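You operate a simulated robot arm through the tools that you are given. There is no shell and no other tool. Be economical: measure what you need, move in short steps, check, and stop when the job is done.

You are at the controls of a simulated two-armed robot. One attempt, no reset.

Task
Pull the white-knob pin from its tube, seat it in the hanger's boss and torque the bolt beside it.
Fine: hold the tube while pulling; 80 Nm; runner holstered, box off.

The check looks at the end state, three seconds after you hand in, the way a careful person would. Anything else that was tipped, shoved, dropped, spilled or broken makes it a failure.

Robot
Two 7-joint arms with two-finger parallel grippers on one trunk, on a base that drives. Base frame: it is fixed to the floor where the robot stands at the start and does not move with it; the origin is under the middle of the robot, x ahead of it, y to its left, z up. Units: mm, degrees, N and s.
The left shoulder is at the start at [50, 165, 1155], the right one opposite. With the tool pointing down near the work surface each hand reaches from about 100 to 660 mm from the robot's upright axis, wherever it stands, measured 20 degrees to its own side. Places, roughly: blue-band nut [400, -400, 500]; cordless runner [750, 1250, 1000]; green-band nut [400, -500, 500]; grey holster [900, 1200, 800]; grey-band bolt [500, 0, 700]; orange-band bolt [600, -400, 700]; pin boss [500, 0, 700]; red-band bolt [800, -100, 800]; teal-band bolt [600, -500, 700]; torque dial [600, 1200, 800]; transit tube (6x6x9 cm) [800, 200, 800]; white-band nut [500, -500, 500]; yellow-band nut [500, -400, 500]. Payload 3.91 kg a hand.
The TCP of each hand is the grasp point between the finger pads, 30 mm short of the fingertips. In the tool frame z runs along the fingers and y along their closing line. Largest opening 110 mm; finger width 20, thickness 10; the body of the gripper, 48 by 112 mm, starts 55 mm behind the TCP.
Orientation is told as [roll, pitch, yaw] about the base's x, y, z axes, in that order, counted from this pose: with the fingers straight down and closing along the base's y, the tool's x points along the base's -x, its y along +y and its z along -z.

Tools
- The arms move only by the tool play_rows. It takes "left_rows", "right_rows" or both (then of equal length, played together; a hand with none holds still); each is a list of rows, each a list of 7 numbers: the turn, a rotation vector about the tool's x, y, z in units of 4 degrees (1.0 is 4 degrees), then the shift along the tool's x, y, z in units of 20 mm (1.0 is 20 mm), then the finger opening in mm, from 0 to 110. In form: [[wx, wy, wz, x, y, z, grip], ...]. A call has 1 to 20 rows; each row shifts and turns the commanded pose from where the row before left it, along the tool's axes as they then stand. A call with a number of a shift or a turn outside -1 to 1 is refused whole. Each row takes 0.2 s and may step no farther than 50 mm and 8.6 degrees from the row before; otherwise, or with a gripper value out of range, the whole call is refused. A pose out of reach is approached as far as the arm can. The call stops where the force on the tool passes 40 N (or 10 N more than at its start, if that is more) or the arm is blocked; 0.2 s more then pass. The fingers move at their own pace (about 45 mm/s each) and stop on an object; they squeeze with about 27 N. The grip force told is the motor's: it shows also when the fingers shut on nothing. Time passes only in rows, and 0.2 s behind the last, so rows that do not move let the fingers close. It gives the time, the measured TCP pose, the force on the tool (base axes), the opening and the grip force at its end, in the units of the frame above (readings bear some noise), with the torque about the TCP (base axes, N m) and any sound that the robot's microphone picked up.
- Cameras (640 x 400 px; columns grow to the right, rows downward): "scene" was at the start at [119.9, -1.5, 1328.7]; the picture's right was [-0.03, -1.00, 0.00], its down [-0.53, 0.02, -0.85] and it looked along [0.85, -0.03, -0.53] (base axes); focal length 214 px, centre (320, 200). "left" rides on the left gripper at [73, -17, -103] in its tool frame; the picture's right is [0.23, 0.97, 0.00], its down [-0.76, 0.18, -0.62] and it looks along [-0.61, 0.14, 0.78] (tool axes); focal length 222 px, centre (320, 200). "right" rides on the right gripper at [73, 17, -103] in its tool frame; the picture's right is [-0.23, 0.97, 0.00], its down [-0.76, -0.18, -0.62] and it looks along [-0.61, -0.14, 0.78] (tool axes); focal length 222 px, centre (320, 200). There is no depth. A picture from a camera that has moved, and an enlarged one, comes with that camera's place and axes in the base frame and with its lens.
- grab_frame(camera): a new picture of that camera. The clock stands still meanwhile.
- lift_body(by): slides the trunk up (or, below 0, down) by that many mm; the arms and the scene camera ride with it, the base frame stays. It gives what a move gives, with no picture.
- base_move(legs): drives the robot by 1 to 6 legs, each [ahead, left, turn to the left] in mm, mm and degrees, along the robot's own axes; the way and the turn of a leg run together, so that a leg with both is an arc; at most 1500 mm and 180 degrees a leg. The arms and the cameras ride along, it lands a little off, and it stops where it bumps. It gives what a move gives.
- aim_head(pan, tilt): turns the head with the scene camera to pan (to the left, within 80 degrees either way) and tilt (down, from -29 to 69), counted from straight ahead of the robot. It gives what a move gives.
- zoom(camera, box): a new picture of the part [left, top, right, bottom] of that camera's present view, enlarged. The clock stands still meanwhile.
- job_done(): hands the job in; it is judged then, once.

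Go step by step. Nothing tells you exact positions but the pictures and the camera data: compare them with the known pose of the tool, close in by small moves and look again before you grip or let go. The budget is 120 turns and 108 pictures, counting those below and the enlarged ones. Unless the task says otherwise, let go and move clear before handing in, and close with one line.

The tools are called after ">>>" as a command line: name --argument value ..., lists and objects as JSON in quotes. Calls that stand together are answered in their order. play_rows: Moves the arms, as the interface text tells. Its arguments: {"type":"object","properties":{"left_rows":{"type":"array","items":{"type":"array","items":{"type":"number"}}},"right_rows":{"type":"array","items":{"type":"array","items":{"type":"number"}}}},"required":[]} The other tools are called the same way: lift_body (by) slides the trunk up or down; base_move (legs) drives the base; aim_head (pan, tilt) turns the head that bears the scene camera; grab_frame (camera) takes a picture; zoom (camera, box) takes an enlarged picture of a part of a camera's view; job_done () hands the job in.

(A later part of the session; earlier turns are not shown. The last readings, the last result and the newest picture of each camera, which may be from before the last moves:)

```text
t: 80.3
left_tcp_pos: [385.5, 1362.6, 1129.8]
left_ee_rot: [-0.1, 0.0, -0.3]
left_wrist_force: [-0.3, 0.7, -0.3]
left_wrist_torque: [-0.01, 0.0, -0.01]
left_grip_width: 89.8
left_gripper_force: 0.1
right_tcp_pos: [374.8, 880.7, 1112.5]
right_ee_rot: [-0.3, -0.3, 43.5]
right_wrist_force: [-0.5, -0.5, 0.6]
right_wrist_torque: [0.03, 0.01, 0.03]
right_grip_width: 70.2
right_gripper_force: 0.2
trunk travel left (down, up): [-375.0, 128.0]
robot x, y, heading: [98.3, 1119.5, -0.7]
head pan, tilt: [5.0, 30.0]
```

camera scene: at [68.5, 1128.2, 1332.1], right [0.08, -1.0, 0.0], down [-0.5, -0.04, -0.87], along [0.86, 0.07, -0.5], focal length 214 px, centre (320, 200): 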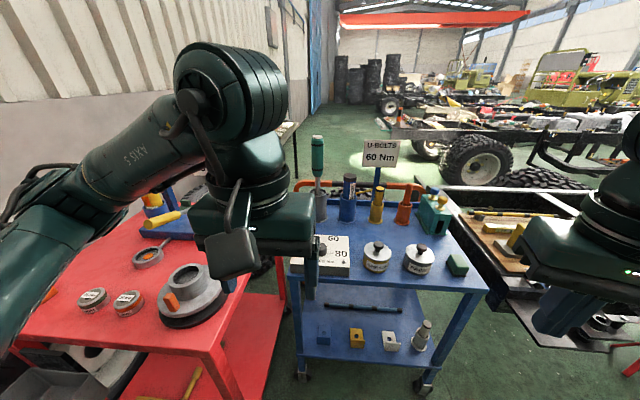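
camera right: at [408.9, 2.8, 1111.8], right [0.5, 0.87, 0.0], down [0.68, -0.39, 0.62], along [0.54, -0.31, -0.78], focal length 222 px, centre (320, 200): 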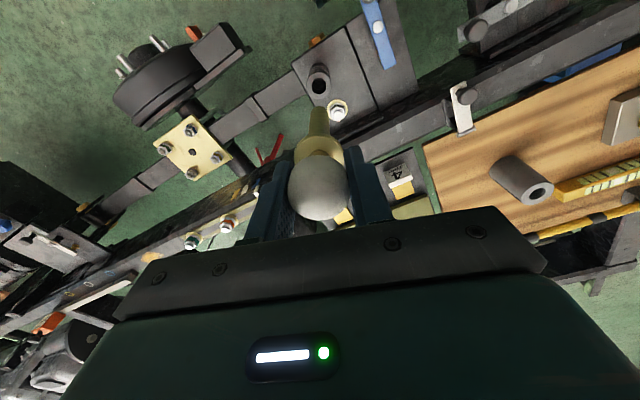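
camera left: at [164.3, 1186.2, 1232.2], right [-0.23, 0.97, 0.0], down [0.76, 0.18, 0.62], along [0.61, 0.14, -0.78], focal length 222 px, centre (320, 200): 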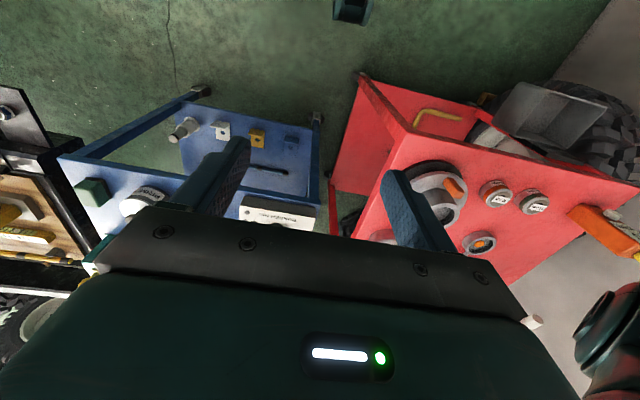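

>>> play_rows --right_rows '[[0, 0, 0, -0.947, 0.149, 0.479, 70], [0, 0, 0, -0.947, 0.149, 0.479, 70], [0, 0, 0, -0.947, 0.149, 0.479, 70], [0, 0, 0, -0.947, 0.149, 0.479, 70], [0, 0, 0, -0.947, 0.149, 0.479, 70], [0, 0, 0, -0.947, 0.149, 0.479, 70], [0, 0, 0, -0.947, 0.149, 0.479, 70], [0, 0, 0, -0.947, 0.149, 0.479, 70], [0, 0, 0, -0.947, 0.149, 0.479, 70], [0, 0, 0, -0.947, 0.149, 0.479, 70], [0, 0, 0, -0.947, 0.149, 0.479, 70], [0, 0, 0, -0.947, 0.149, 0.479, 70], [0, 0, 0, -0.947, 0.149, 0.479, 70], [0, 0, 0, -0.947, 0.149, 0.479, 70], [0, 0, 0, -0.947, 0.149, 0.479, 70], [0, 0, 0, -0.947, 0.149, 0.479, 70], [0, 0, 0, -0.947, 0.149, 0.479, 70], [0, 0, 0, -0.947, 0.149, 0.479, 70], [0, 0, 0, -0.947, 0.149, 0.479, 70]]'

>>> grab_frame --camera "right"

>>> grab_frame --camera "scene"

```text
t: 84.3
left_tcp_pos: [386.4, 1362.1, 1128.5]
left_ee_rot: [0.0, 0.1, -0.2]
left_wrist_force: [-0.8, -0.2, 0.0]
left_wrist_torque: [0.05, -0.02, 0.0]
left_grip_width: 90.2
left_gripper_force: 0.1
right_tcp_pos: [597.6, 1169.6, 930.5]
right_ee_rot: [-0.4, -0.2, 43.4]
right_wrist_force: [0.7, 0.5, -0.1]
right_wrist_torque: [-0.02, -0.01, -0.02]
right_grip_width: 69.8
right_gripper_force: 0.1
trunk travel left (down, up): [-375.0, 128.0]
robot x, y, heading: [99.6, 1115.9, -0.5]
head pan, tilt: [5.0, 30.0]
```

```text
42 pictures are left
camera right: at [532.9, 1131.3, 1034.2], right [-0.5, 0.86, 0.0], down [0.67, 0.39, 0.63], along [0.54, 0.31, -0.78], focal length 222 px, centre (320, 200)
```

right: 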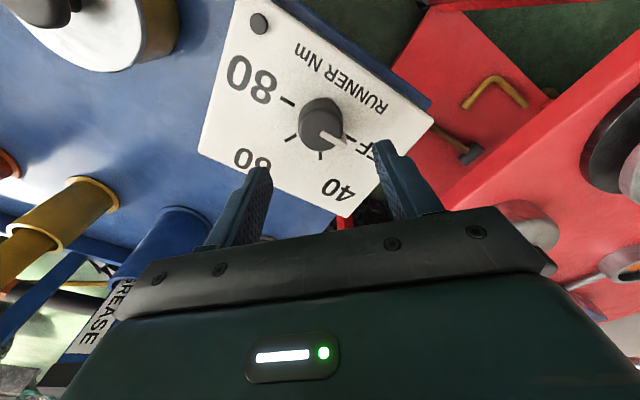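

```text
41 pictures are left
camera scene: at [218.8, 1127.1, 1332.0], right [0.08, -1.0, 0.0], down [-0.5, -0.04, -0.87], along [0.86, 0.07, -0.5], focal length 214 px, centre (320, 200)
```

scene: 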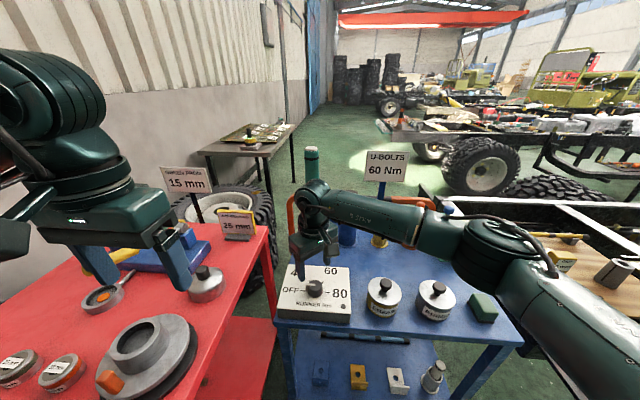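

Knob centred within 3 mm. Descending to grip it (TCP z≈857).

>>> play_rows --right_rows '[[0, 0, 0, 0, 0.14, 0.6, 70], [0, 0, 0, 0, 0, 0.8, 70], [0, 0, 0, 0, 0, 0.8, 70], [0, 0, 0, 0, 0, 0.6, 70], [0, 0, 0, 0, 0, 0.45, 70], [0, 0, 0, 0, 0, 0.4, 70]]'

>>> zoom --camera "right" --box '[200, 80, 440, 240]'

>>> zoom --camera "scene" --box '[270, 240, 370, 330]'

```text
t: 85.7
left_tcp_pos: [386.3, 1361.0, 1129.1]
left_ee_rot: [-0.2, 0.0, -0.3]
left_wrist_force: [0.1, 0.5, 0.2]
left_wrist_torque: [0.0, -0.02, 0.0]
left_grip_width: 89.7
left_gripper_force: 0.0
right_tcp_pos: [596.8, 1173.1, 857.8]
right_ee_rot: [-0.3, -0.3, 43.5]
right_wrist_force: [-0.8, 0.9, -0.9]
right_wrist_torque: [0.02, -0.02, 0.0]
right_grip_width: 69.8
right_gripper_force: 0.0
trunk travel left (down, up): [-375.0, 128.0]
robot x, y, heading: [99.6, 1119.8, -0.7]
head pan, tilt: [5.0, 30.0]
```

```text
2.50 times, centred on (320, 160) of right
camera zoom: at [531.5, 1134.4, 962.0], right [-0.51, 0.86, 0.0], down [0.67, 0.39, 0.63], along [0.54, 0.32, -0.78], focal length 555 px, centre (320, 300)
```

zoom: 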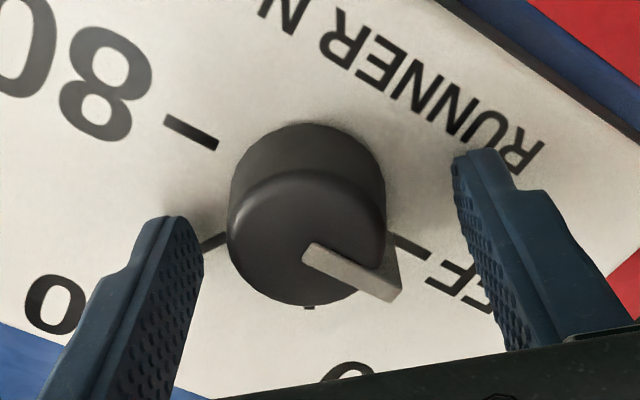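

```text
4.44 times, centred on (320, 285) of scene
camera zoom: at [218.7, 1126.8, 1332.1], right [0.08, -1.0, 0.0], down [-0.5, -0.04, -0.87], along [0.86, 0.07, -0.5], focal length 953 px, centre (320, -178)
```

zoom: 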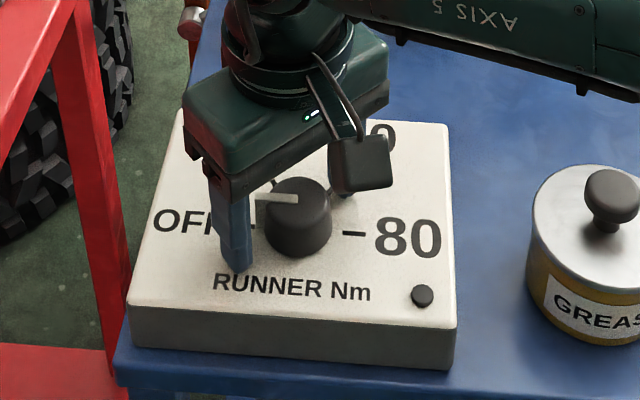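

Closing on the knob and turning it clockwise, watching the sound/torque.

>>> play_rows --right_rows '[[0, 0, 0, 0.12, -0.08, 0, 60], [0, 0, 0, 0, 0, 0, 45], [0, 0, 0, 0, 0, 0, 30], [0, 0, 0, 0, 0, 0, 20], [0, 0, 0, 0, 0, 0, 20], [0, 0, 1, 0, 0, 0, 20], [0, 0, 1, 0, 0, 0, 20], [0, 0, 1, 0, 0, 0, 20], [0, 0, 1, 0, 0, 0, 20], [0, 0, 1, 0, 0, 0, 20], [0, 0, 1, 0, 0, 0, 20], [0, 0, 1, 0, 0, 0, 20], [0, 0, 1, 0, 0, 0, 20], [0, 0, 1, 0, 0, 0, 20], [0, 0, 1, 0, 0, 0, 20], [0, 0, 1, 0, 0, 0, 20], [0, 0, 1, 0, 0, 0, 20]]'

>>> zoom --camera "right" --box '[200, 80, 440, 240]'

```text
t: 89.3
left_tcp_pos: [387.5, 1361.4, 1127.2]
left_ee_rot: [0.1, 0.1, -0.3]
left_wrist_force: [-0.5, 1.1, -0.7]
left_wrist_torque: [0.05, 0.0, -0.01]
left_grip_width: 90.0
left_gripper_force: 0.2
right_tcp_pos: [597.0, 1168.1, 857.8]
right_ee_rot: [0.1, -0.4, -4.7]
right_wrist_force: [11.1, -7.2, -3.4]
right_wrist_torque: [-0.45, 0.33, -0.02]
right_grip_width: 40.8
right_gripper_force: 44.8
trunk travel left (down, up): [-375.0, 128.0]
robot x, y, heading: [98.1, 1118.3, -0.4]
head pan, tilt: [5.0, 30.0]
```

```text
2.50 times, centred on (320, 160) of right
camera zoom: at [525.7, 1190.5, 961.8], right [0.31, 0.95, 0.0], down [0.74, -0.24, 0.63], along [0.6, -0.19, -0.78], focal length 555 px, centre (320, 300)
```

zoom: 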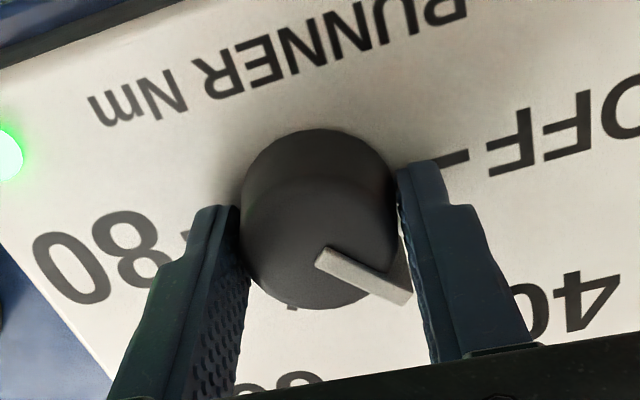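

Knob turns with the hand (lamp is green). Continuing 64°.

>>> play_rows --right_rows '[[0, 0, 1, -0.075, -0.05, 0, 20], [0, 0, 1, 0, 0, 0, 20], [0, 0, 1, 0, 0, 0, 20], [0, 0, 1, 0, 0, 0, 20], [0, 0, 1, 0, 0, 0, 20], [0, 0, 1, 0, 0, 0, 20], [0, 0, 1, 0, 0, 0, 20], [0, 0, 1, 0, 0, 0, 20], [0, 0, 1, 0, 0, 0, 20], [0, 0, 1, 0, 0, 0, 20], [0, 0, 1, 0, 0, 0, 20], [0, 0, 1, 0, 0, 0, 20], [0, 0, 1, 0, 0, 0, 20], [0, 0, 1, 0, 0, 0, 20], [0, 0, 1, 0, 0, 0, 20], [0, 0, 1, 0, 0, 0, 20]]'

>>> zoom --camera "scene" --box '[270, 240, 370, 330]'

```text
t: 92.7
left_tcp_pos: [385.5, 1361.6, 1129.8]
left_ee_rot: [0.0, 0.0, -0.3]
left_wrist_force: [-0.4, 1.3, 0.1]
left_wrist_torque: [-0.03, -0.04, 0.02]
left_grip_width: 90.2
left_gripper_force: 0.1
right_tcp_pos: [596.1, 1167.1, 859.3]
right_ee_rot: [0.1, -0.2, -68.6]
right_wrist_force: [-12.6, -12.2, -0.1]
right_wrist_torque: [-1.04, -0.26, 0.04]
right_grip_width: 40.8
right_gripper_force: 44.8
trunk travel left (down, up): [-375.0, 128.0]
robot x, y, heading: [102.5, 1119.4, -0.5]
head pan, tilt: [5.0, 30.0]
```

```text
4.44 times, centred on (320, 285) of scene
camera zoom: at [217.3, 1125.8, 1332.2], right [0.08, -1.0, 0.0], down [-0.5, -0.04, -0.87], along [0.86, 0.07, -0.5], focal length 953 px, centre (320, -178)
```

zoom: 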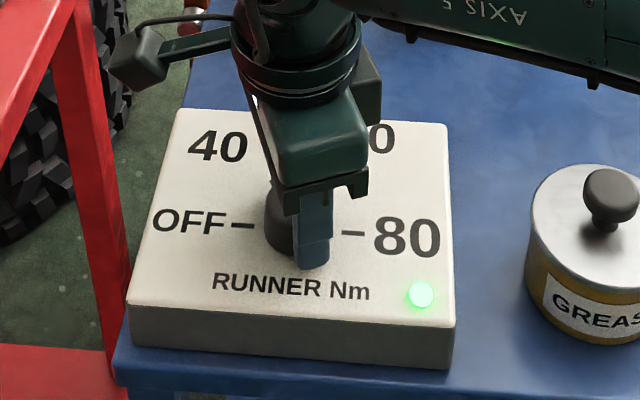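

Turned about 112°. Continuing the remaining ≈68°.

>>> play_rows --right_rows '[[0, 0, 1, -0.03, -0.065, 0, 20], [0, 0, 1, 0, 0, 0, 20], [0, 0, 1, 0, 0, 0, 20], [0, 0, 1, 0, 0, 0, 20], [0, 0, 1, 0, 0, 0, 20], [0, 0, 1, 0, 0, 0, 20], [0, 0, 1, 0, 0, 0, 20], [0, 0, 1, 0, 0, 0, 20], [0, 0, 1, 0, 0, 0, 20], [0, 0, 1, 0, 0, 0, 20], [0, 0, 1, 0, 0, 0, 20], [0, 0, 1, 0, 0, 0, 20], [0, 0, 1, 0, 0, 0, 20], [0, 0, 1, 0, 0, 0, 20], [0, 0, 1, 0, 0, 0, 20], [0, 0, 1, 0, 0, 0, 20], [0, 0, 1, 0, 0, 0, 20]]'

>>> zoom --camera "right" --box '[200, 80, 440, 240]'

```text
t: 96.3
left_tcp_pos: [385.3, 1362.0, 1129.5]
left_ee_rot: [-0.1, -0.1, -0.3]
left_wrist_force: [-0.4, -1.3, 0.4]
left_wrist_torque: [-0.01, -0.01, -0.01]
left_grip_width: 90.0
left_gripper_force: 0.1
right_tcp_pos: [595.0, 1168.1, 857.9]
right_ee_rot: [0.0, 0.3, -136.6]
right_wrist_force: [-17.9, -2.6, -9.2]
right_wrist_torque: [-0.45, 0.99, 0.58]
right_grip_width: 41.0
right_gripper_force: 45.0
trunk travel left (down, up): [-375.0, 128.0]
robot x, y, heading: [96.5, 1119.5, -0.4]
head pan, tilt: [5.0, 30.0]
```

```text
2.50 times, centred on (320, 160) of right
camera zoom: at [658.6, 1204.5, 962.7], right [0.51, -0.86, 0.0], down [-0.68, -0.4, 0.62], along [-0.53, -0.31, -0.78], focal length 555 px, centre (320, 300)
```

zoom: 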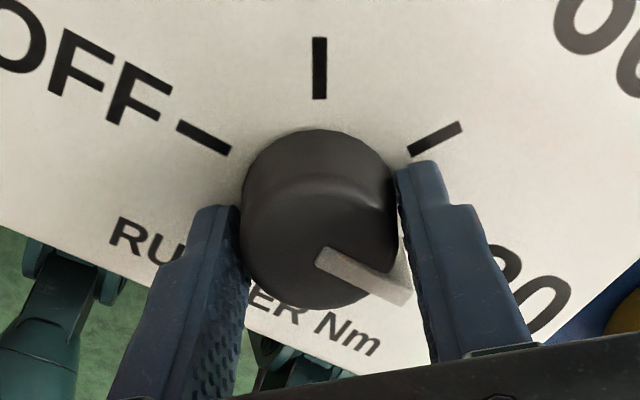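

The pointer now faces the 80 side (-y). Releasing and lifting to check.

>>> play_rows --right_rows '[[0, 0, 0, 0, 0, 0, 50], [0, 0, 0, 0, 0, 0, 70], [0, 0, 0, 0, 0, 0, 75], [0, 0, 0, 0, 0, -0.8, 75], [0, 0, 0, 0, 0, -0.9, 75], [0, 0, 0, 0, 0, -0.9, 75], [0, 0, 0, 0, 0, -0.9, 75], [0, 0, 0, 0, 0, -0.9, 75], [0, 0, -1, 0, 0, -0.9, 75], [0, 0, -1, 0, 0, -0.9, 75], [0, 0, -1, 0, 0, -0.9, 75], [0, 0, -1, 0, 0, -0.9, 75], [0, 0, -1, 0, 0, -0.9, 75], [0, 0, -1, 0, 0, -0.9, 75], [0, 0, -1, 0, 0, -0.9, 75], [0, 0, -1, 0, 0, -0.9, 75]]'

>>> zoom --camera "scene" --box '[260, 130, 400, 330]'

```text
t: 99.7
left_tcp_pos: [386.5, 1360.9, 1129.0]
left_ee_rot: [-0.1, 0.0, -0.2]
left_wrist_force: [0.2, -0.8, -0.7]
left_wrist_torque: [0.01, 0.0, -0.04]
left_grip_width: 90.1
left_gripper_force: 0.1
right_tcp_pos: [593.2, 1167.2, 1089.3]
right_ee_rot: [0.5, 0.1, -104.4]
right_wrist_force: [-0.5, 0.7, -0.2]
right_wrist_torque: [0.01, 0.0, -0.01]
right_grip_width: 74.6
right_gripper_force: 0.0
trunk travel left (down, up): [-375.0, 128.0]
robot x, y, heading: [100.0, 1120.1, -0.6]
head pan, tilt: [5.0, 30.0]
```

```text
2.00 times, centred on (330, 230) of scene
camera zoom: at [218.5, 1126.8, 1332.1], right [0.08, -1.0, 0.0], down [-0.5, -0.04, -0.87], along [0.86, 0.07, -0.5], focal length 429 px, centre (300, 140)
```

zoom: 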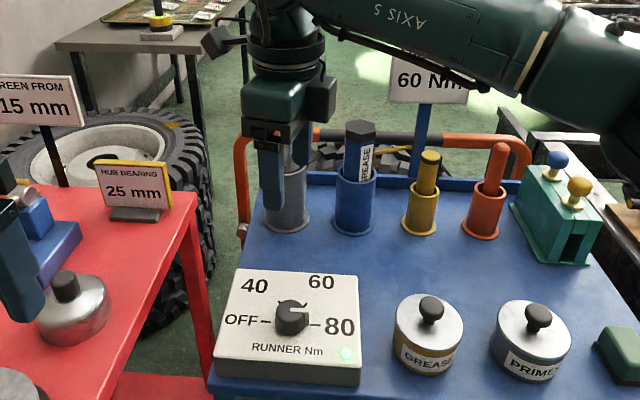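

Dial is at 80, lamp lit. I unwind and withdraw the right hand to its side.

>>> play_rows --right_rows '[[0, 0, -1, 0, 0, 0, 75], [0, 0, -1, 0, 0, 0, 75], [0, 0, -1, 0, 0, 0, 75], [0, 0, -1, 0, 0, 0, 75], [0, 0, -1, 0, 0, 0, 75], [0, 0, -1, 0, 0, 0, 75], [0, 0, -1, 0, 0, 0, 75], [0, 0, -1, 0, 0, 0, 75], [0, 0, -1, 0, 0, 0, 75], [0, 0, -1, 0, 0, 0, 75], [0, 0, -1, 0, 0, 0, 75], [0, 0, -1, 0, 0, 0, 75], [0, 0, -1, 0, 0, 0, 75], [0, 0, -1, 0, 0, 0, 75], [0, 0, -1, 0, 0, 0, 75], [0, 0, -1, 0, 0, 0, 75], [0, 0, -1, 0, 0, 0, 75], [0, 0, -1, 0, 0, 0, 75], [0, 0, -1, 0, 0, 0, 75], [0, 0, -1, 0, 0, 0, 75]]'

>>> play_rows --right_rows '[[0, 0, 0, 0.228, -0.978, -0.064, 75], [0, 0, 0, 0.228, -0.978, -0.064, 75], [0, 0, 0, 0.228, -0.978, -0.064, 75], [0, 0, 0, 0.228, -0.978, -0.064, 75], [0, 0, 0, 0.228, -0.978, -0.064, 75], [0, 0, 0, 0.228, -0.978, -0.064, 75], [0, 0, 0, 0.228, -0.978, -0.064, 75], [0, 0, 0, 0.228, -0.978, -0.064, 75], [0, 0, 0, 0.228, -0.978, -0.064, 75], [0, 0, 0, 0.228, -0.978, -0.064, 75], [0, 0, 0, 0.228, -0.978, -0.064, 75], [0, 0, 0, 0.228, -0.978, -0.064, 75], [0, 0, 0, 0.228, -0.978, -0.064, 75], [0, 0, 0, 0.228, -0.978, -0.064, 75], [0, 0, 0, 0.228, -0.978, -0.064, 75], [0, 0, 0, 0.228, -0.978, -0.064, 75], [0, 0, 0, 0.228, -0.978, -0.064, 75], [0, 0, 0, 0.228, -0.978, -0.064, 75]]'

>>> zoom --camera "scene" --box '[260, 120, 360, 250]'

```text
t: 103.9
left_tcp_pos: [385.8, 1361.7, 1129.0]
left_ee_rot: [0.0, 0.0, -0.3]
left_wrist_force: [-0.2, 0.1, -0.5]
left_wrist_torque: [0.0, -0.03, -0.04]
left_grip_width: 90.0
left_gripper_force: 0.0
right_tcp_pos: [595.7, 1166.8, 1089.2]
right_ee_rot: [0.2, -0.2, -24.5]
right_wrist_force: [-0.7, -0.5, 0.7]
right_wrist_torque: [-0.02, -0.02, -0.05]
right_grip_width: 75.1
right_gripper_force: 0.1
trunk travel left (down, up): [-375.0, 128.0]
robot x, y, heading: [100.6, 1118.7, -0.5]
head pan, tilt: [5.0, 30.0]
```

```text
t: 107.7
left_tcp_pos: [385.9, 1361.9, 1129.3]
left_ee_rot: [-0.1, 0.0, -0.3]
left_wrist_force: [0.0, 0.3, 0.2]
left_wrist_torque: [0.01, 0.04, 0.0]
left_grip_width: 89.8
left_gripper_force: 0.0
right_tcp_pos: [372.7, 881.6, 1112.8]
right_ee_rot: [0.2, -0.3, -24.5]
right_wrist_force: [0.0, 0.0, -0.5]
right_wrist_torque: [0.03, 0.0, -0.01]
right_grip_width: 75.0
right_gripper_force: 0.1
trunk travel left (down, up): [-375.0, 128.0]
robot x, y, heading: [99.4, 1119.7, -0.4]
head pan, tilt: [5.0, 30.0]
```

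```text
3.08 times, centred on (310, 185) of scene
camera zoom: at [218.4, 1126.5, 1332.1], right [0.08, -1.0, 0.0], down [-0.5, -0.04, -0.87], along [0.86, 0.07, -0.5], focal length 660 px, centre (351, 246)
```

zoom: 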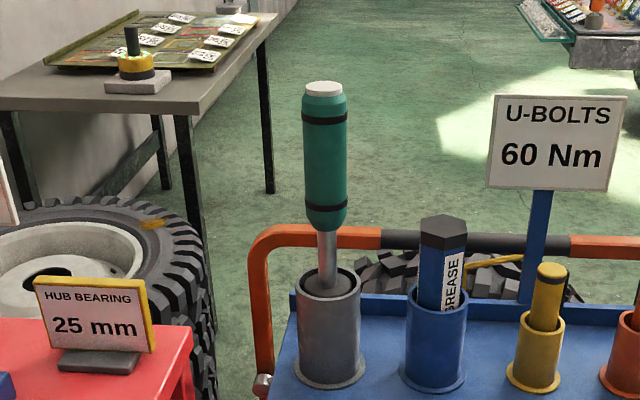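

Runner handle axis ≈(862,1206), z 984–1141. I pitch the left hand to point forward (-72°), then bring it to a pre-grasp.

>>> play_rows --left_rows '[[0, -1, 0, 0, 0, 0, 90], [0, -1, 0, 0, 0, 0, 90], [0, -1, 0, 0, 0, 0, 90], [0, -1, 0, 0, 0, 0, 90], [0, -1, 0, 0, 0, 0, 90], [0, -1, 0, 0, 0, 0, 90], [0, -1, 0, 0, 0, 0, 90], [0, -1, 0, 0, 0, 0, 90], [0, -1, 0, 0, 0, 0, 90], [0, -1, 0, 0, 0, 0, 90], [0, -1, 0, 0, 0, 0, 90], [0, -1, 0, 0, 0, 0, 90], [0, -1, 0, 0, 0, 0, 90], [0, -1, 0, 0, 0, 0, 90], [0, -1, 0, 0, 0, 0, 90], [0, -1, 0, 0, 0, 0, 90], [0, -1, 0, 0, 0, 0, 90], [0, -1, 0, 0, 0, 0, 90]]'

```text
t: 111.5
left_tcp_pos: [503.8, 1379.9, 1242.2]
left_ee_rot: [-0.3, -71.9, -0.2]
left_wrist_force: [0.3, -0.2, -0.1]
left_wrist_torque: [0.02, -0.04, 0.02]
left_grip_width: 90.0
left_gripper_force: 0.0
left hand out of reach, approached as far as the arm can: row 6, 7, 8, 9, 10, 11, 12, 13, 14, 15, 16, 17, 18
right_tcp_pos: [372.0, 880.9, 1113.1]
right_ee_rot: [0.1, -0.3, -24.5]
right_wrist_force: [-0.3, 0.2, 0.2]
right_wrist_torque: [0.0, -0.01, 0.01]
right_grip_width: 74.8
right_gripper_force: 0.0
trunk travel left (down, up): [-375.0, 128.0]
robot x, y, heading: [98.0, 1121.0, -0.6]
head pan, tilt: [5.0, 30.0]
```

The hand drifted out as it folded near the body; I make a small test move to learn the commanded pose.

>>> play_rows --left_rows '[[0, 0, 0, 0, 0, 1, 90], [0, 0, 0, 0, 0, 1, 90], [0, 0, 0, 0, 0, 1, 90], [0, 0, 0, 0, 0, 1, 90], [0, 0, 0, 0, 0, 1, 90]]'

```text
t: 112.7
left_tcp_pos: [597.0, 1380.1, 1210.1]
left_ee_rot: [-0.2, -72.0, -0.2]
left_wrist_force: [0.5, 0.3, 0.6]
left_wrist_torque: [0.0, -0.03, -0.03]
left_grip_width: 89.9
left_gripper_force: 0.1
right_tcp_pos: [373.1, 881.5, 1112.2]
right_ee_rot: [0.3, -0.4, -24.5]
right_wrist_force: [0.4, 0.5, 0.5]
right_wrist_torque: [-0.01, 0.0, 0.0]
right_grip_width: 75.0
right_gripper_force: 0.0
trunk travel left (down, up): [-375.0, 128.0]
robot x, y, heading: [97.0, 1117.3, -0.2]
head pan, tilt: [5.0, 30.0]
```

>>> play_rows --left_rows '[[0, 0, 0, 0.217, -0.87, 0.69, 90], [0, 0, 0, 0.217, -0.87, 0.69, 90], [0, 0, 0, 0.217, -0.87, 0.69, 90], [0, 0, 0, 0.217, -0.87, 0.69, 90], [0, 0, 0, 0.217, -0.87, 0.69, 90], [0, 0, 0, 0.217, -0.87, 0.69, 90], [0, 0, 0, 0.217, -0.87, 0.69, 90], [0, 0, 0, 0.217, -0.87, 0.69, 90], [0, 0, 0, 0.217, -0.87, 0.69, 90], [0, 0, 0, 0.217, -0.87, 0.69, 90]]'

>>> grab_frame --camera "left"

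>>> zoom --camera "scene" --box '[240, 100, 380, 220]'

```text
t: 114.9
left_tcp_pos: [713.9, 1203.6, 1126.1]
left_ee_rot: [-0.2, -72.0, 0.0]
left_wrist_force: [0.4, -0.4, -0.5]
left_wrist_torque: [0.0, -0.01, 0.03]
left_grip_width: 90.2
left_gripper_force: 0.0
right_tcp_pos: [373.7, 879.9, 1111.8]
right_ee_rot: [0.3, -0.3, -24.6]
right_wrist_force: [0.0, -0.2, 0.1]
right_wrist_torque: [-0.02, -0.01, 0.01]
right_grip_width: 75.1
right_gripper_force: 0.1
trunk travel left (down, up): [-375.0, 128.0]
robot x, y, heading: [97.8, 1121.3, -0.8]
head pan, tilt: [5.0, 30.0]
```

```text
33 pictures are left
camera left: at [594.6, 1187.4, 1089.4], right [-0.07, 0.97, -0.22], down [-0.36, 0.18, 0.92], along [0.93, 0.14, 0.34], focal length 222 px, centre (320, 200)
```

left: 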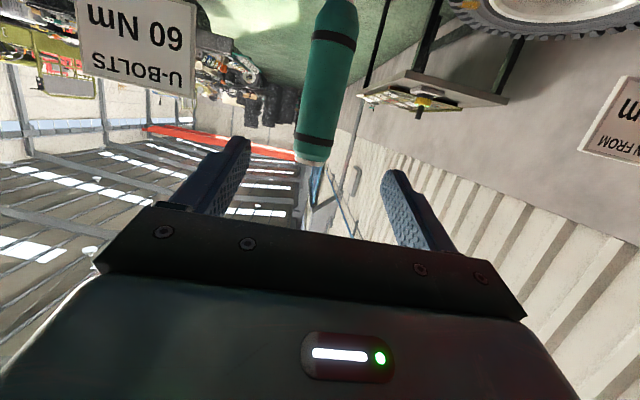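

```text
3.33 times, centred on (310, 160) of scene
camera zoom: at [218.9, 1126.5, 1332.0], right [0.08, -1.0, 0.0], down [-0.5, -0.04, -0.87], along [0.86, 0.07, -0.5], focal length 715 px, centre (353, 333)
```

zoom: 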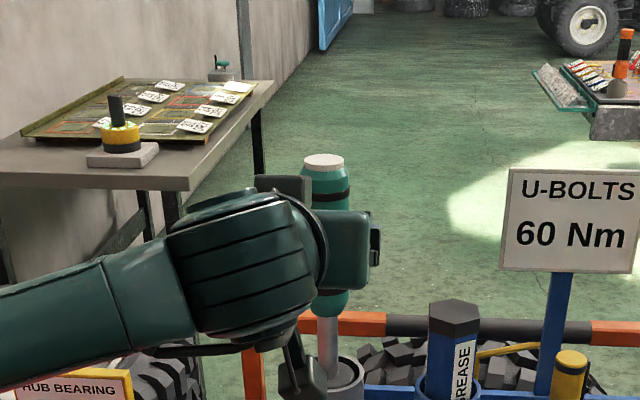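

Handle seen at y≈1205, in line. Advancing 155 mm and closing.

>>> play_rows --left_rows '[[0, 0, 0, 0, 0.01, 0.865, 90], [0, 0, 0, 0, 0.01, 0.865, 90], [0, 0, 0, 0, 0.01, 0.865, 90], [0, 0, 0, 0, 0.01, 0.865, 90], [0, 0, 0, 0, 0.01, 0.865, 90], [0, 0, 0, 0, 0.01, 0.865, 90], [0, 0, 0, 0, 0.01, 0.865, 90], [0, 0, 0, 0, 0.01, 0.865, 90], [0, 0, 0, 0, 0.01, 0.86, 90]]'

>>> grab_frame --camera "left"

```text
t: 116.9
left_tcp_pos: [862.2, 1203.5, 1079.3]
left_ee_rot: [-0.2, -71.9, -0.1]
left_wrist_force: [0.0, 0.1, -0.3]
left_wrist_torque: [-0.02, -0.02, 0.02]
left_grip_width: 89.9
left_gripper_force: 0.0
right_tcp_pos: [373.3, 880.5, 1112.6]
right_ee_rot: [0.1, -0.3, -24.6]
right_wrist_force: [0.0, -0.9, -0.4]
right_wrist_torque: [-0.01, 0.02, 0.02]
right_grip_width: 74.9
right_gripper_force: 0.0
trunk travel left (down, up): [-375.0, 128.0]
robot x, y, heading: [97.4, 1117.7, -0.6]
head pan, tilt: [5.0, 30.0]
```

```text
31 pictures are left
camera left: at [742.3, 1187.1, 1042.5], right [-0.07, 0.97, -0.22], down [-0.36, 0.18, 0.92], along [0.93, 0.14, 0.33], focal length 222 px, centre (320, 200)
```

left: 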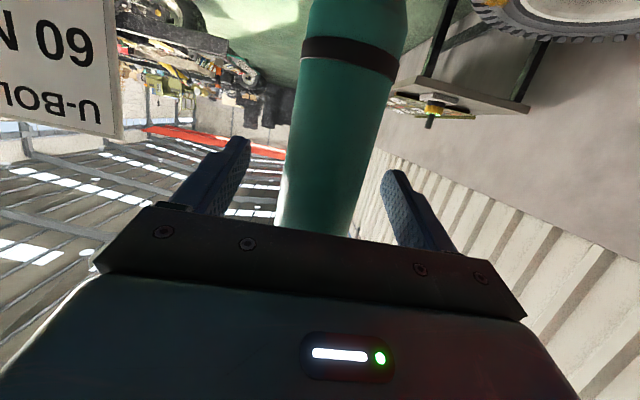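

>>> play_rows --left_rows '[[0, 0, 0, 0, 0.16, 0, 90], [0, 0, 0, 0, 0, 0, 70], [0, 0, 0, 0, 0, 0, 55], [0, 0, 0, 0, 0, 0, 40], [0, 0, 0, 0, 0, 0, 20], [0, 0, 0, 0, 0, 0, 0], [0, 0, 0, 0, 0, 0, 0], [0, 0, 0, 0, 0, 0, 0]]'

```text
t: 118.7
left_tcp_pos: [862.1, 1205.9, 1080.0]
left_ee_rot: [-0.3, -72.0, 0.0]
left_wrist_force: [0.7, -2.1, 0.5]
left_wrist_torque: [-0.31, -0.2, -0.02]
left_grip_width: 45.7
left_gripper_force: 27.1
right_tcp_pos: [373.2, 881.1, 1111.9]
right_ee_rot: [0.1, -0.3, -24.5]
right_wrist_force: [0.2, 0.0, -0.1]
right_wrist_torque: [0.01, -0.02, -0.02]
right_grip_width: 74.9
right_gripper_force: 0.2
trunk travel left (down, up): [-375.0, 128.0]
robot x, y, heading: [98.0, 1116.6, -0.7]
head pan, tilt: [5.0, 30.0]
```

Handle gripped (45.7 mm). Lifting straight up, first 60 mm.

>>> play_rows --left_rows '[[0, 0, 0, -0.38, 0, -0.124, 0], [0, 0, 0, -0.57, 0, -0.185, 0], [0, 0, 0, -0.57, 0, -0.185, 0], [0, 0, 0, -0.57, 0, -0.185, 0], [0, 0, 0, -0.76, 0, -0.247, 0]]'

>>> zoom --camera "scene" --box '[240, 100, 380, 240]'

```text
t: 119.9
left_tcp_pos: [862.7, 1209.5, 1139.7]
left_ee_rot: [-0.2, -71.9, -0.3]
left_wrist_force: [-0.2, -0.2, -8.9]
left_wrist_torque: [-0.04, 0.03, 0.0]
left_grip_width: 45.8
left_gripper_force: 27.1
right_tcp_pos: [373.4, 880.9, 1112.4]
right_ee_rot: [0.2, -0.3, -24.5]
right_wrist_force: [0.4, 0.1, -1.0]
right_wrist_torque: [0.04, -0.01, 0.01]
right_grip_width: 75.0
right_gripper_force: 0.0
trunk travel left (down, up): [-375.0, 128.0]
robot x, y, heading: [99.3, 1118.9, -0.5]
head pan, tilt: [5.0, 30.0]
```

```text
2.86 times, centred on (310, 170) of scene
camera zoom: at [219.5, 1126.9, 1331.9], right [0.08, -1.0, 0.0], down [-0.5, -0.04, -0.87], along [0.86, 0.07, -0.5], focal length 613 px, centre (349, 286)
```

zoom: 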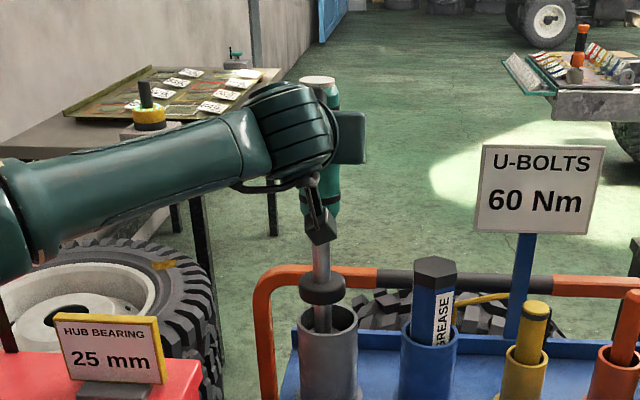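

It comes up cleanly (≈9 N). Lifting further with the trunk.

>>> lift_body --by 120

>>> zoom --camera "scene" --box '[240, 110, 380, 250]'

```text
t: 121.4
left_tcp_pos: [863.1, 1209.8, 1257.7]
left_ee_rot: [-0.4, -71.8, -0.1]
left_wrist_force: [0.5, 0.2, -8.5]
left_wrist_torque: [0.02, 0.04, 0.0]
left_grip_width: 45.8
left_gripper_force: 27.0
right_tcp_pos: [374.3, 880.2, 1231.4]
right_ee_rot: [0.1, -0.3, -24.5]
right_wrist_force: [0.0, 0.3, 0.6]
right_wrist_torque: [0.02, 0.0, 0.02]
right_grip_width: 74.9
right_gripper_force: 0.0
trunk travel left (down, up): [-495.0, 8.0]
robot x, y, heading: [96.2, 1119.6, -0.7]
head pan, tilt: [5.0, 30.0]
```

```text
2.86 times, centred on (310, 180) of scene
camera zoom: at [220.1, 1126.9, 1451.8], right [0.08, -1.0, 0.0], down [-0.5, -0.04, -0.87], along [0.86, 0.07, -0.5], focal length 613 px, centre (349, 257)
```

zoom: 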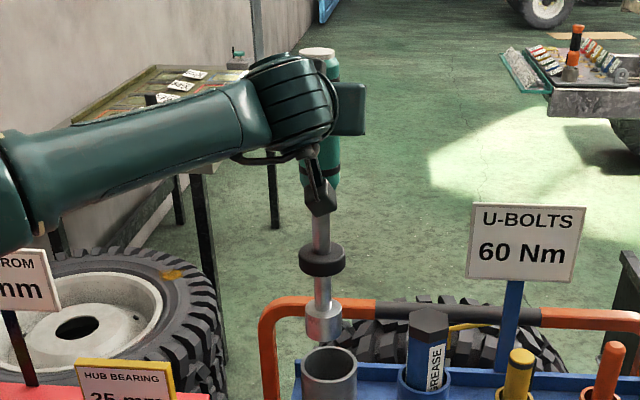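

The socket is out: its end ≈305 mm below the TCP, ~40 mm above the holster rim. Now drive back and across to the hanger.

>>> base_move --legs '[[-350, 0, 0], [0, -640, 0], [0, -640, 0]]'

>>> aim_head --pan 10 --tilt 35

>>> grab_frame --camera "scene"

```text
t: 135.1
left_tcp_pos: [488.3, -92.9, 1258.3]
left_ee_rot: [-0.2, -71.9, -1.1]
left_wrist_force: [0.1, 0.0, -8.8]
left_wrist_torque: [0.0, 0.02, -0.01]
left_grip_width: 45.6
left_gripper_force: 27.0
right_tcp_pos: [-7.0, -413.5, 1231.1]
right_ee_rot: [0.1, -0.3, -25.6]
right_wrist_force: [0.3, -0.1, 0.8]
right_wrist_torque: [-0.02, -0.03, 0.04]
right_grip_width: 75.1
right_gripper_force: 0.0
trunk travel left (down, up): [-495.0, 8.0]
robot x, y, heading: [-280.0, -170.7, -1.4]
head pan, tilt: [5.0, 30.0]
```

```text
t: 135.8
left_tcp_pos: [487.7, -92.4, 1258.9]
left_ee_rot: [-0.2, -71.8, -1.1]
left_wrist_force: [-0.1, -0.9, -7.5]
left_wrist_torque: [-0.03, 0.04, 0.02]
left_grip_width: 45.8
left_gripper_force: 27.6
right_tcp_pos: [-6.5, -412.0, 1231.8]
right_ee_rot: [0.1, -0.3, -25.5]
right_wrist_force: [-0.5, -0.2, -0.6]
right_wrist_torque: [0.01, -0.01, -0.05]
right_grip_width: 74.9
right_gripper_force: 0.1
trunk travel left (down, up): [-495.0, 8.0]
robot x, y, heading: [-278.2, -165.2, -1.4]
head pan, tilt: [10.0, 35.0]
```

```text
28 pictures are left
camera scene: at [-158.9, -155.8, 1444.1], right [0.15, -0.99, 0.0], down [-0.57, -0.08, -0.82], along [0.81, 0.12, -0.57], focal length 214 px, centre (320, 200)
```

scene: 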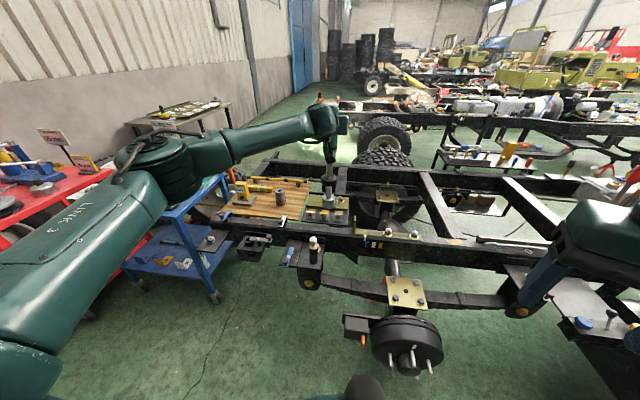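

I'll stay back with the arm extended (the brake drum bars the way ahead), shift the base a little to put the runner over the bolt and lower the trunk part-way.

>>> base_move --legs '[[57, 44, 1.3]]'

>>> lift_body --by -140

>>> aim_head --pan 10 --tilt 35

>>> grab_frame --camera "scene"

```text
t: 136.8
left_tcp_pos: [543.9, -34.7, 1257.6]
left_ee_rot: [-0.5, -71.9, 0.1]
left_wrist_force: [-0.2, -0.1, -8.4]
left_wrist_torque: [0.01, 0.0, 0.0]
left_grip_width: 45.7
left_gripper_force: 27.0
right_tcp_pos: [55.2, -363.4, 1231.7]
right_ee_rot: [0.1, -0.3, -24.5]
right_wrist_force: [0.8, 0.0, -0.2]
right_wrist_torque: [0.01, 0.04, -0.02]
right_grip_width: 75.2
right_gripper_force: 0.0
trunk travel left (down, up): [-495.0, 8.0]
robot x, y, heading: [-222.5, -126.8, -0.5]
head pan, tilt: [10.0, 35.0]
```

```text
t: 138.5
left_tcp_pos: [543.4, -35.8, 1118.4]
left_ee_rot: [-0.3, -71.9, 0.0]
left_wrist_force: [0.2, -0.3, -7.8]
left_wrist_torque: [0.0, 0.03, -0.04]
left_grip_width: 45.4
left_gripper_force: 27.5
right_tcp_pos: [55.5, -363.8, 1090.8]
right_ee_rot: [0.2, -0.4, -24.5]
right_wrist_force: [-0.3, 0.3, -0.3]
right_wrist_torque: [0.01, 0.0, 0.0]
right_grip_width: 75.1
right_gripper_force: 0.0
trunk travel left (down, up): [-355.0, 148.0]
robot x, y, heading: [-222.5, -124.9, -0.5]
head pan, tilt: [10.0, 35.0]
```

```text
t: 139.1
left_tcp_pos: [544.8, -35.3, 1119.2]
left_ee_rot: [-0.4, -71.9, 0.0]
left_wrist_force: [0.8, -0.3, -8.6]
left_wrist_torque: [0.0, 0.02, -0.03]
left_grip_width: 45.7
left_gripper_force: 26.8
right_tcp_pos: [54.9, -364.5, 1091.2]
right_ee_rot: [0.1, -0.4, -24.6]
right_wrist_force: [0.0, -0.1, 0.4]
right_wrist_torque: [0.02, 0.01, 0.02]
right_grip_width: 75.2
right_gripper_force: 0.1
trunk travel left (down, up): [-355.0, 148.0]
robot x, y, heading: [-223.3, -128.8, -0.1]
head pan, tilt: [10.0, 35.0]
```

```text
27 pictures are left
camera scene: at [-102.0, -111.0, 1304.1], right [0.17, -0.99, 0.0], down [-0.57, -0.1, -0.82], along [0.81, 0.14, -0.57], focal length 214 px, centre (320, 200)
```

scene: 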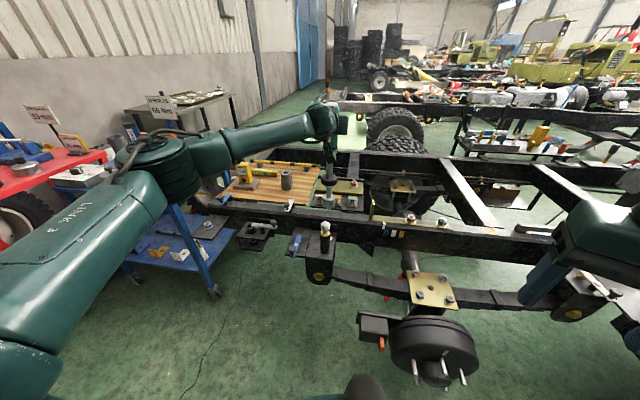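

>>> zoom --camera "scene" --box '[280, 150, 380, 290]'

>>> grab_frame --camera "right"

```text
2.86 times, centred on (330, 220) of scene
camera zoom: at [-102.0, -111.0, 1304.1], right [0.17, -0.99, 0.0], down [-0.57, -0.1, -0.82], along [0.81, 0.14, -0.57], focal length 613 px, centre (291, 143)
```

zoom: 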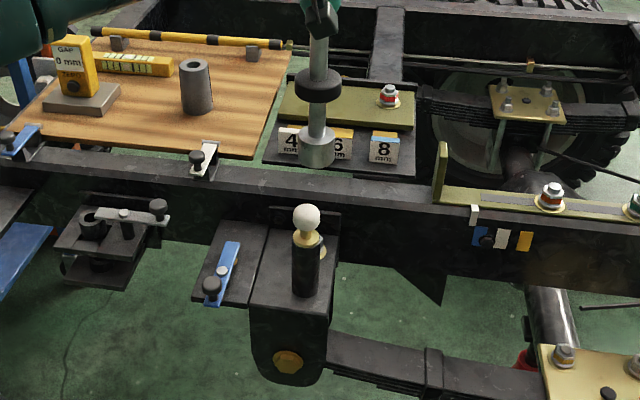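

```text
25 pictures are left
camera right: at [-4.3, -319.5, 1195.9], right [0.61, 0.79, 0.0], down [0.62, -0.48, 0.63], along [0.5, -0.38, -0.78], focal length 222 px, centre (320, 200)
```

right: 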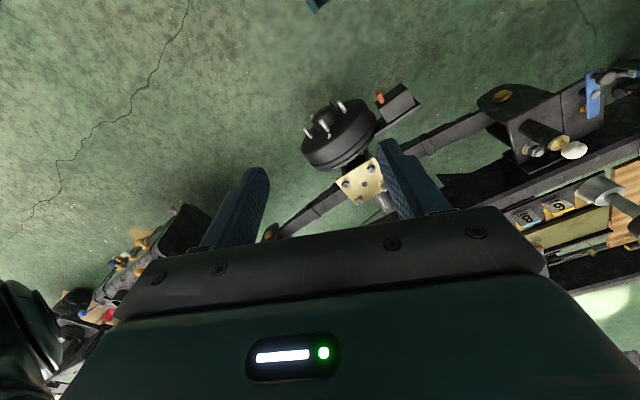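

>>> zoom --camera "right" --box '[500, 110, 640, 220]'

```text
3.64 times, centred on (570, 165) of right
camera zoom: at [-4.3, -319.5, 1195.9], right [0.61, 0.79, 0.0], down [0.62, -0.48, 0.63], along [0.5, -0.38, -0.78], focal length 808 px, centre (-589, 327)
```

zoom: 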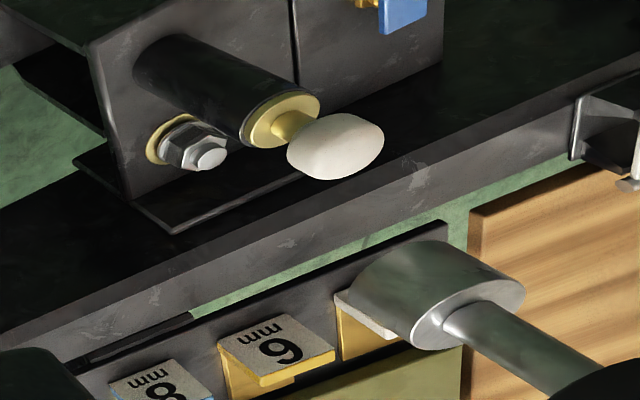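

Triangulating three views: bolt end ≈(548.5,-34.5,676); socket end now ≈(545,-34,814). I shift 3.5 mm ahead, then lower 115 mm with the trunk and check.

>>> play_rows --left_rows '[[0, 0, 0, -0.054, 0, 0.166, 0]]'

>>> lift_body --by -115

>>> grab_frame --camera "right"

>>> zoom --camera "scene" --box '[290, 160, 370, 260]'

```text
t: 139.5
left_tcp_pos: [547.3, -35.2, 1117.8]
left_ee_rot: [-0.3, -71.8, 0.0]
left_wrist_force: [0.4, 0.1, -9.5]
left_wrist_torque: [0.01, 0.01, 0.01]
left_grip_width: 45.7
left_gripper_force: 26.8
right_tcp_pos: [55.0, -365.2, 1091.1]
right_ee_rot: [0.1, -0.3, -24.5]
right_wrist_force: [0.1, -0.2, 0.4]
right_wrist_torque: [0.0, 0.02, -0.02]
right_grip_width: 75.3
right_gripper_force: 0.0
trunk travel left (down, up): [-355.0, 148.0]
robot x, y, heading: [-221.2, -125.9, -0.3]
head pan, tilt: [10.0, 35.0]
```

```text
t: 141.0
left_tcp_pos: [546.4, -35.4, 1003.3]
left_ee_rot: [-0.3, -71.8, 0.1]
left_wrist_force: [1.0, -0.3, -8.3]
left_wrist_torque: [0.02, 0.02, 0.0]
left_grip_width: 45.4
left_gripper_force: 27.1
right_tcp_pos: [55.1, -364.1, 976.3]
right_ee_rot: [0.2, -0.3, -24.6]
right_wrist_force: [-0.3, 1.2, 0.3]
right_wrist_torque: [0.01, 0.02, -0.01]
right_grip_width: 75.0
right_gripper_force: 0.0
trunk travel left (down, up): [-240.0, 263.0]
robot x, y, heading: [-216.4, -131.0, -0.3]
head pan, tilt: [10.0, 35.0]
```

```text
23 pictures are left
camera right: at [-4.6, -319.5, 1081.0], right [0.61, 0.79, 0.0], down [0.62, -0.48, 0.63], along [0.5, -0.38, -0.78], focal length 222 px, centre (320, 200)
```

right: 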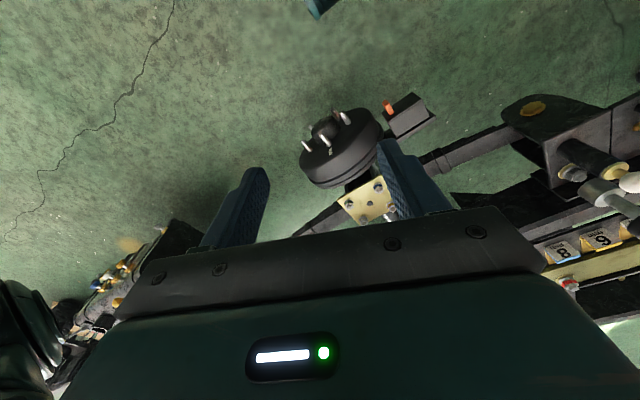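

```text
4.00 times, centred on (330, 210) of scene
camera zoom: at [-102.3, -111.0, 1189.2], right [0.17, -0.99, 0.0], down [-0.57, -0.1, -0.82], along [0.81, 0.14, -0.57], focal length 858 px, centre (280, 160)
```

zoom: 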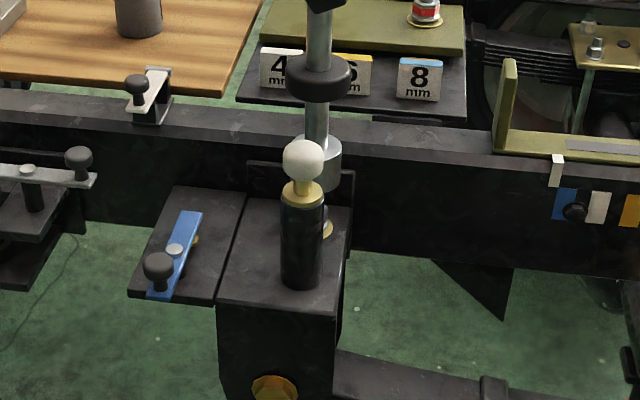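

>>> zoom --camera "right" --box '[540, 130, 640, 220]'

```text
4.44 times, centred on (590, 175) of right
camera zoom: at [-4.6, -319.5, 1081.0], right [0.61, 0.79, 0.0], down [0.62, -0.48, 0.63], along [0.5, -0.38, -0.78], focal length 987 px, centre (-880, 311)
```

zoom: 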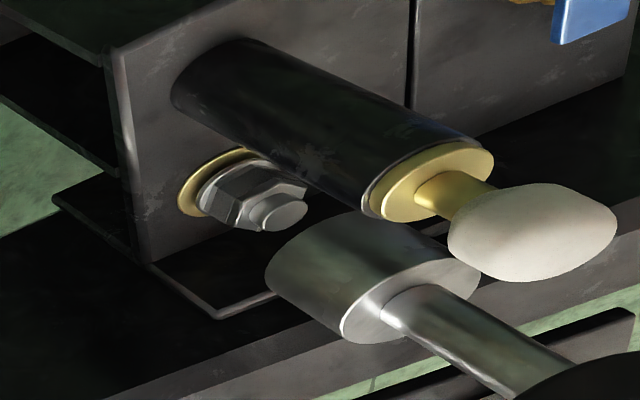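

Socket is aligned over the bolt, end ≈25 mm above it. Lowering with the arm in small steps.

>>> play_rows --left_rows '[[0, 0, 0, 0.238, 0, 0.077, 0], [0, 0, 0, 0.238, 0, 0.077, 0], [0, 0, 0, 0.238, 0, 0.077, 0], [0, 0, 0, 0.19, 0, 0.062, 0], [0, 0, 0, 0.19, 0, 0.062, 0], [0, 0, 0, 0.19, 0, 0.062, 0], [0, 0, 0, 0.143, 0, 0.046, 0]]'

>>> zoom --camera "right" --box '[540, 130, 640, 220]'

```text
t: 142.6
left_tcp_pos: [545.9, -37.4, 975.8]
left_ee_rot: [-0.3, -72.1, 0.2]
left_wrist_force: [-1.3, -0.5, -0.9]
left_wrist_torque: [-0.09, 0.55, 0.04]
left_grip_width: 45.9
left_gripper_force: 27.0
right_tcp_pos: [54.4, -364.4, 976.9]
right_ee_rot: [0.1, -0.3, -24.5]
right_wrist_force: [0.3, -0.4, 0.1]
right_wrist_torque: [-0.02, 0.02, 0.03]
right_grip_width: 75.0
right_gripper_force: 0.0
trunk travel left (down, up): [-240.0, 263.0]
robot x, y, heading: [-218.2, -125.0, -0.6]
head pan, tilt: [10.0, 35.0]
```

```text
4.44 times, centred on (590, 175) of right
camera zoom: at [-5.3, -319.7, 1081.3], right [0.61, 0.79, 0.0], down [0.62, -0.48, 0.63], along [0.5, -0.38, -0.78], focal length 987 px, centre (-880, 311)
```

zoom: 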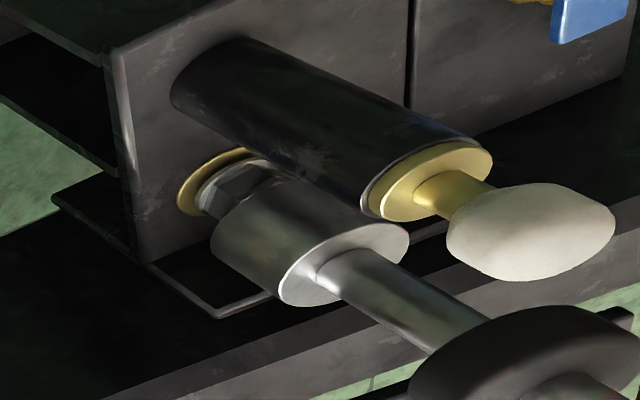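

Socket is on the stud, contact begins. Pressing a little more.

>>> play_rows --left_rows '[[0, 0, 0, 0.1, 0, 0.031, 0], [0, 0, 0, 0.1, 0, 0.031, 0], [0, 0, 0, 0, 0, 0, 0]]'

```text
t: 143.4
left_tcp_pos: [546.0, -37.4, 976.0]
left_ee_rot: [-0.5, -72.3, 0.0]
left_wrist_force: [1.2, -2.1, 16.4]
left_wrist_torque: [-0.37, -0.32, 0.05]
left_grip_width: 45.8
left_gripper_force: 27.4
right_tcp_pos: [53.1, -364.6, 978.1]
right_ee_rot: [0.2, -0.5, -24.4]
right_wrist_force: [-0.8, 0.0, 0.9]
right_wrist_torque: [0.0, 0.01, -0.03]
right_grip_width: 74.9
right_gripper_force: 0.0
trunk travel left (down, up): [-240.0, 263.0]
robot x, y, heading: [-220.7, -125.4, -0.1]
head pan, tilt: [10.0, 35.0]
```

25 N on the bolt, no sound yet. Pressing harder and holding.

>>> play_rows --left_rows '[[0, 0, 0, 0.07, 0, 0.023, 0], [0, 0, 0, 0.05, 0, 0.015, 0], [0, 0, 0, 0, 0, 0, 0], [0, 0, 0, 0, 0, 0, 0], [0, 0, 0, 0, 0, 0, 0], [0, 0, 0, 0, 0, 0, 0], [0, 0, 0, 0, 0, 0, 0]]'

>>> zoom --camera "right" --box '[540, 130, 640, 220]'

```text
t: 145.0
left_tcp_pos: [544.2, -35.9, 972.2]
left_ee_rot: [-0.3, -72.2, 0.0]
left_wrist_force: [1.2, -2.8, 16.8]
left_wrist_torque: [-0.46, -0.06, -0.02]
left_grip_width: 45.7
left_gripper_force: 26.9
right_tcp_pos: [53.1, -364.4, 978.2]
right_ee_rot: [0.3, -0.4, -24.6]
right_wrist_force: [0.4, -0.3, 0.4]
right_wrist_torque: [-0.03, 0.0, -0.01]
right_grip_width: 74.9
right_gripper_force: 0.0
trunk travel left (down, up): [-240.0, 263.0]
robot x, y, heading: [-220.6, -126.5, -0.7]
head pan, tilt: [10.0, 35.0]
```

```text
4.44 times, centred on (590, 175) of right
camera zoom: at [-6.9, -320.1, 1081.5], right [0.61, 0.79, 0.01], down [0.61, -0.48, 0.63], along [0.5, -0.38, -0.78], focal length 987 px, centre (-880, 311)
```

zoom: 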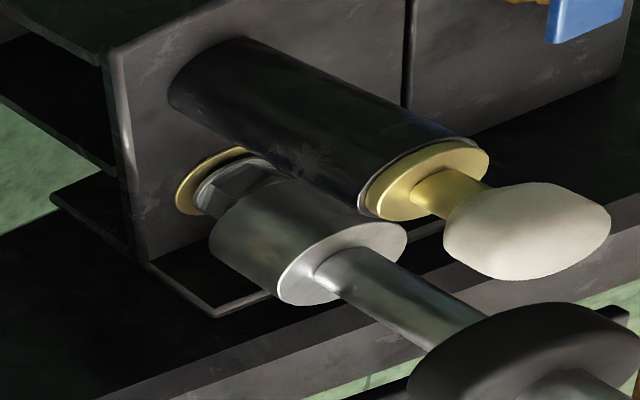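

The socket rests on the nut without engaging (hand slid 4 mm on the handle). Probably the hex isn't aligned: I ease the load and turn the runner about the vertical with light pressure.

>>> play_rows --left_rows '[[0, 0, 0, -0.1, 0, -0.031, 0], [0.475, 0, 0.155, 0, 0, 0, 0], [0.475, 0, 0.155, 0, 0, 0, 0], [0.475, 0, 0.155, 0, 0, 0, 0], [0.475, 0, 0.155, 0, 0, 0, 0], [0.475, 0, 0.155, 0, 0, 0, 0], [0.475, 0, 0.155, 0, 0, 0, 0], [0.475, 0, 0.155, 0, 0, 0, 0], [0.475, 0, 0.155, 0, 0, 0, 0], [0.475, 0, 0.155, 0, 0, 0, 0], [0.475, 0, 0.155, 0, 0, 0, 0]]'

```text
t: 147.4
left_tcp_pos: [547.9, -36.2, 968.2]
left_ee_rot: [-0.3, -72.0, -19.8]
left_wrist_force: [-1.2, 0.7, -8.8]
left_wrist_torque: [0.04, 0.42, 0.02]
left_grip_width: 45.4
left_gripper_force: 27.3
right_tcp_pos: [55.2, -364.6, 977.3]
right_ee_rot: [0.1, -0.3, -24.5]
right_wrist_force: [0.1, 0.6, -0.2]
right_wrist_torque: [0.02, 0.02, 0.0]
right_grip_width: 75.0
right_gripper_force: 0.1
trunk travel left (down, up): [-240.0, 263.0]
robot x, y, heading: [-221.7, -125.1, -0.5]
head pan, tilt: [10.0, 35.0]
```

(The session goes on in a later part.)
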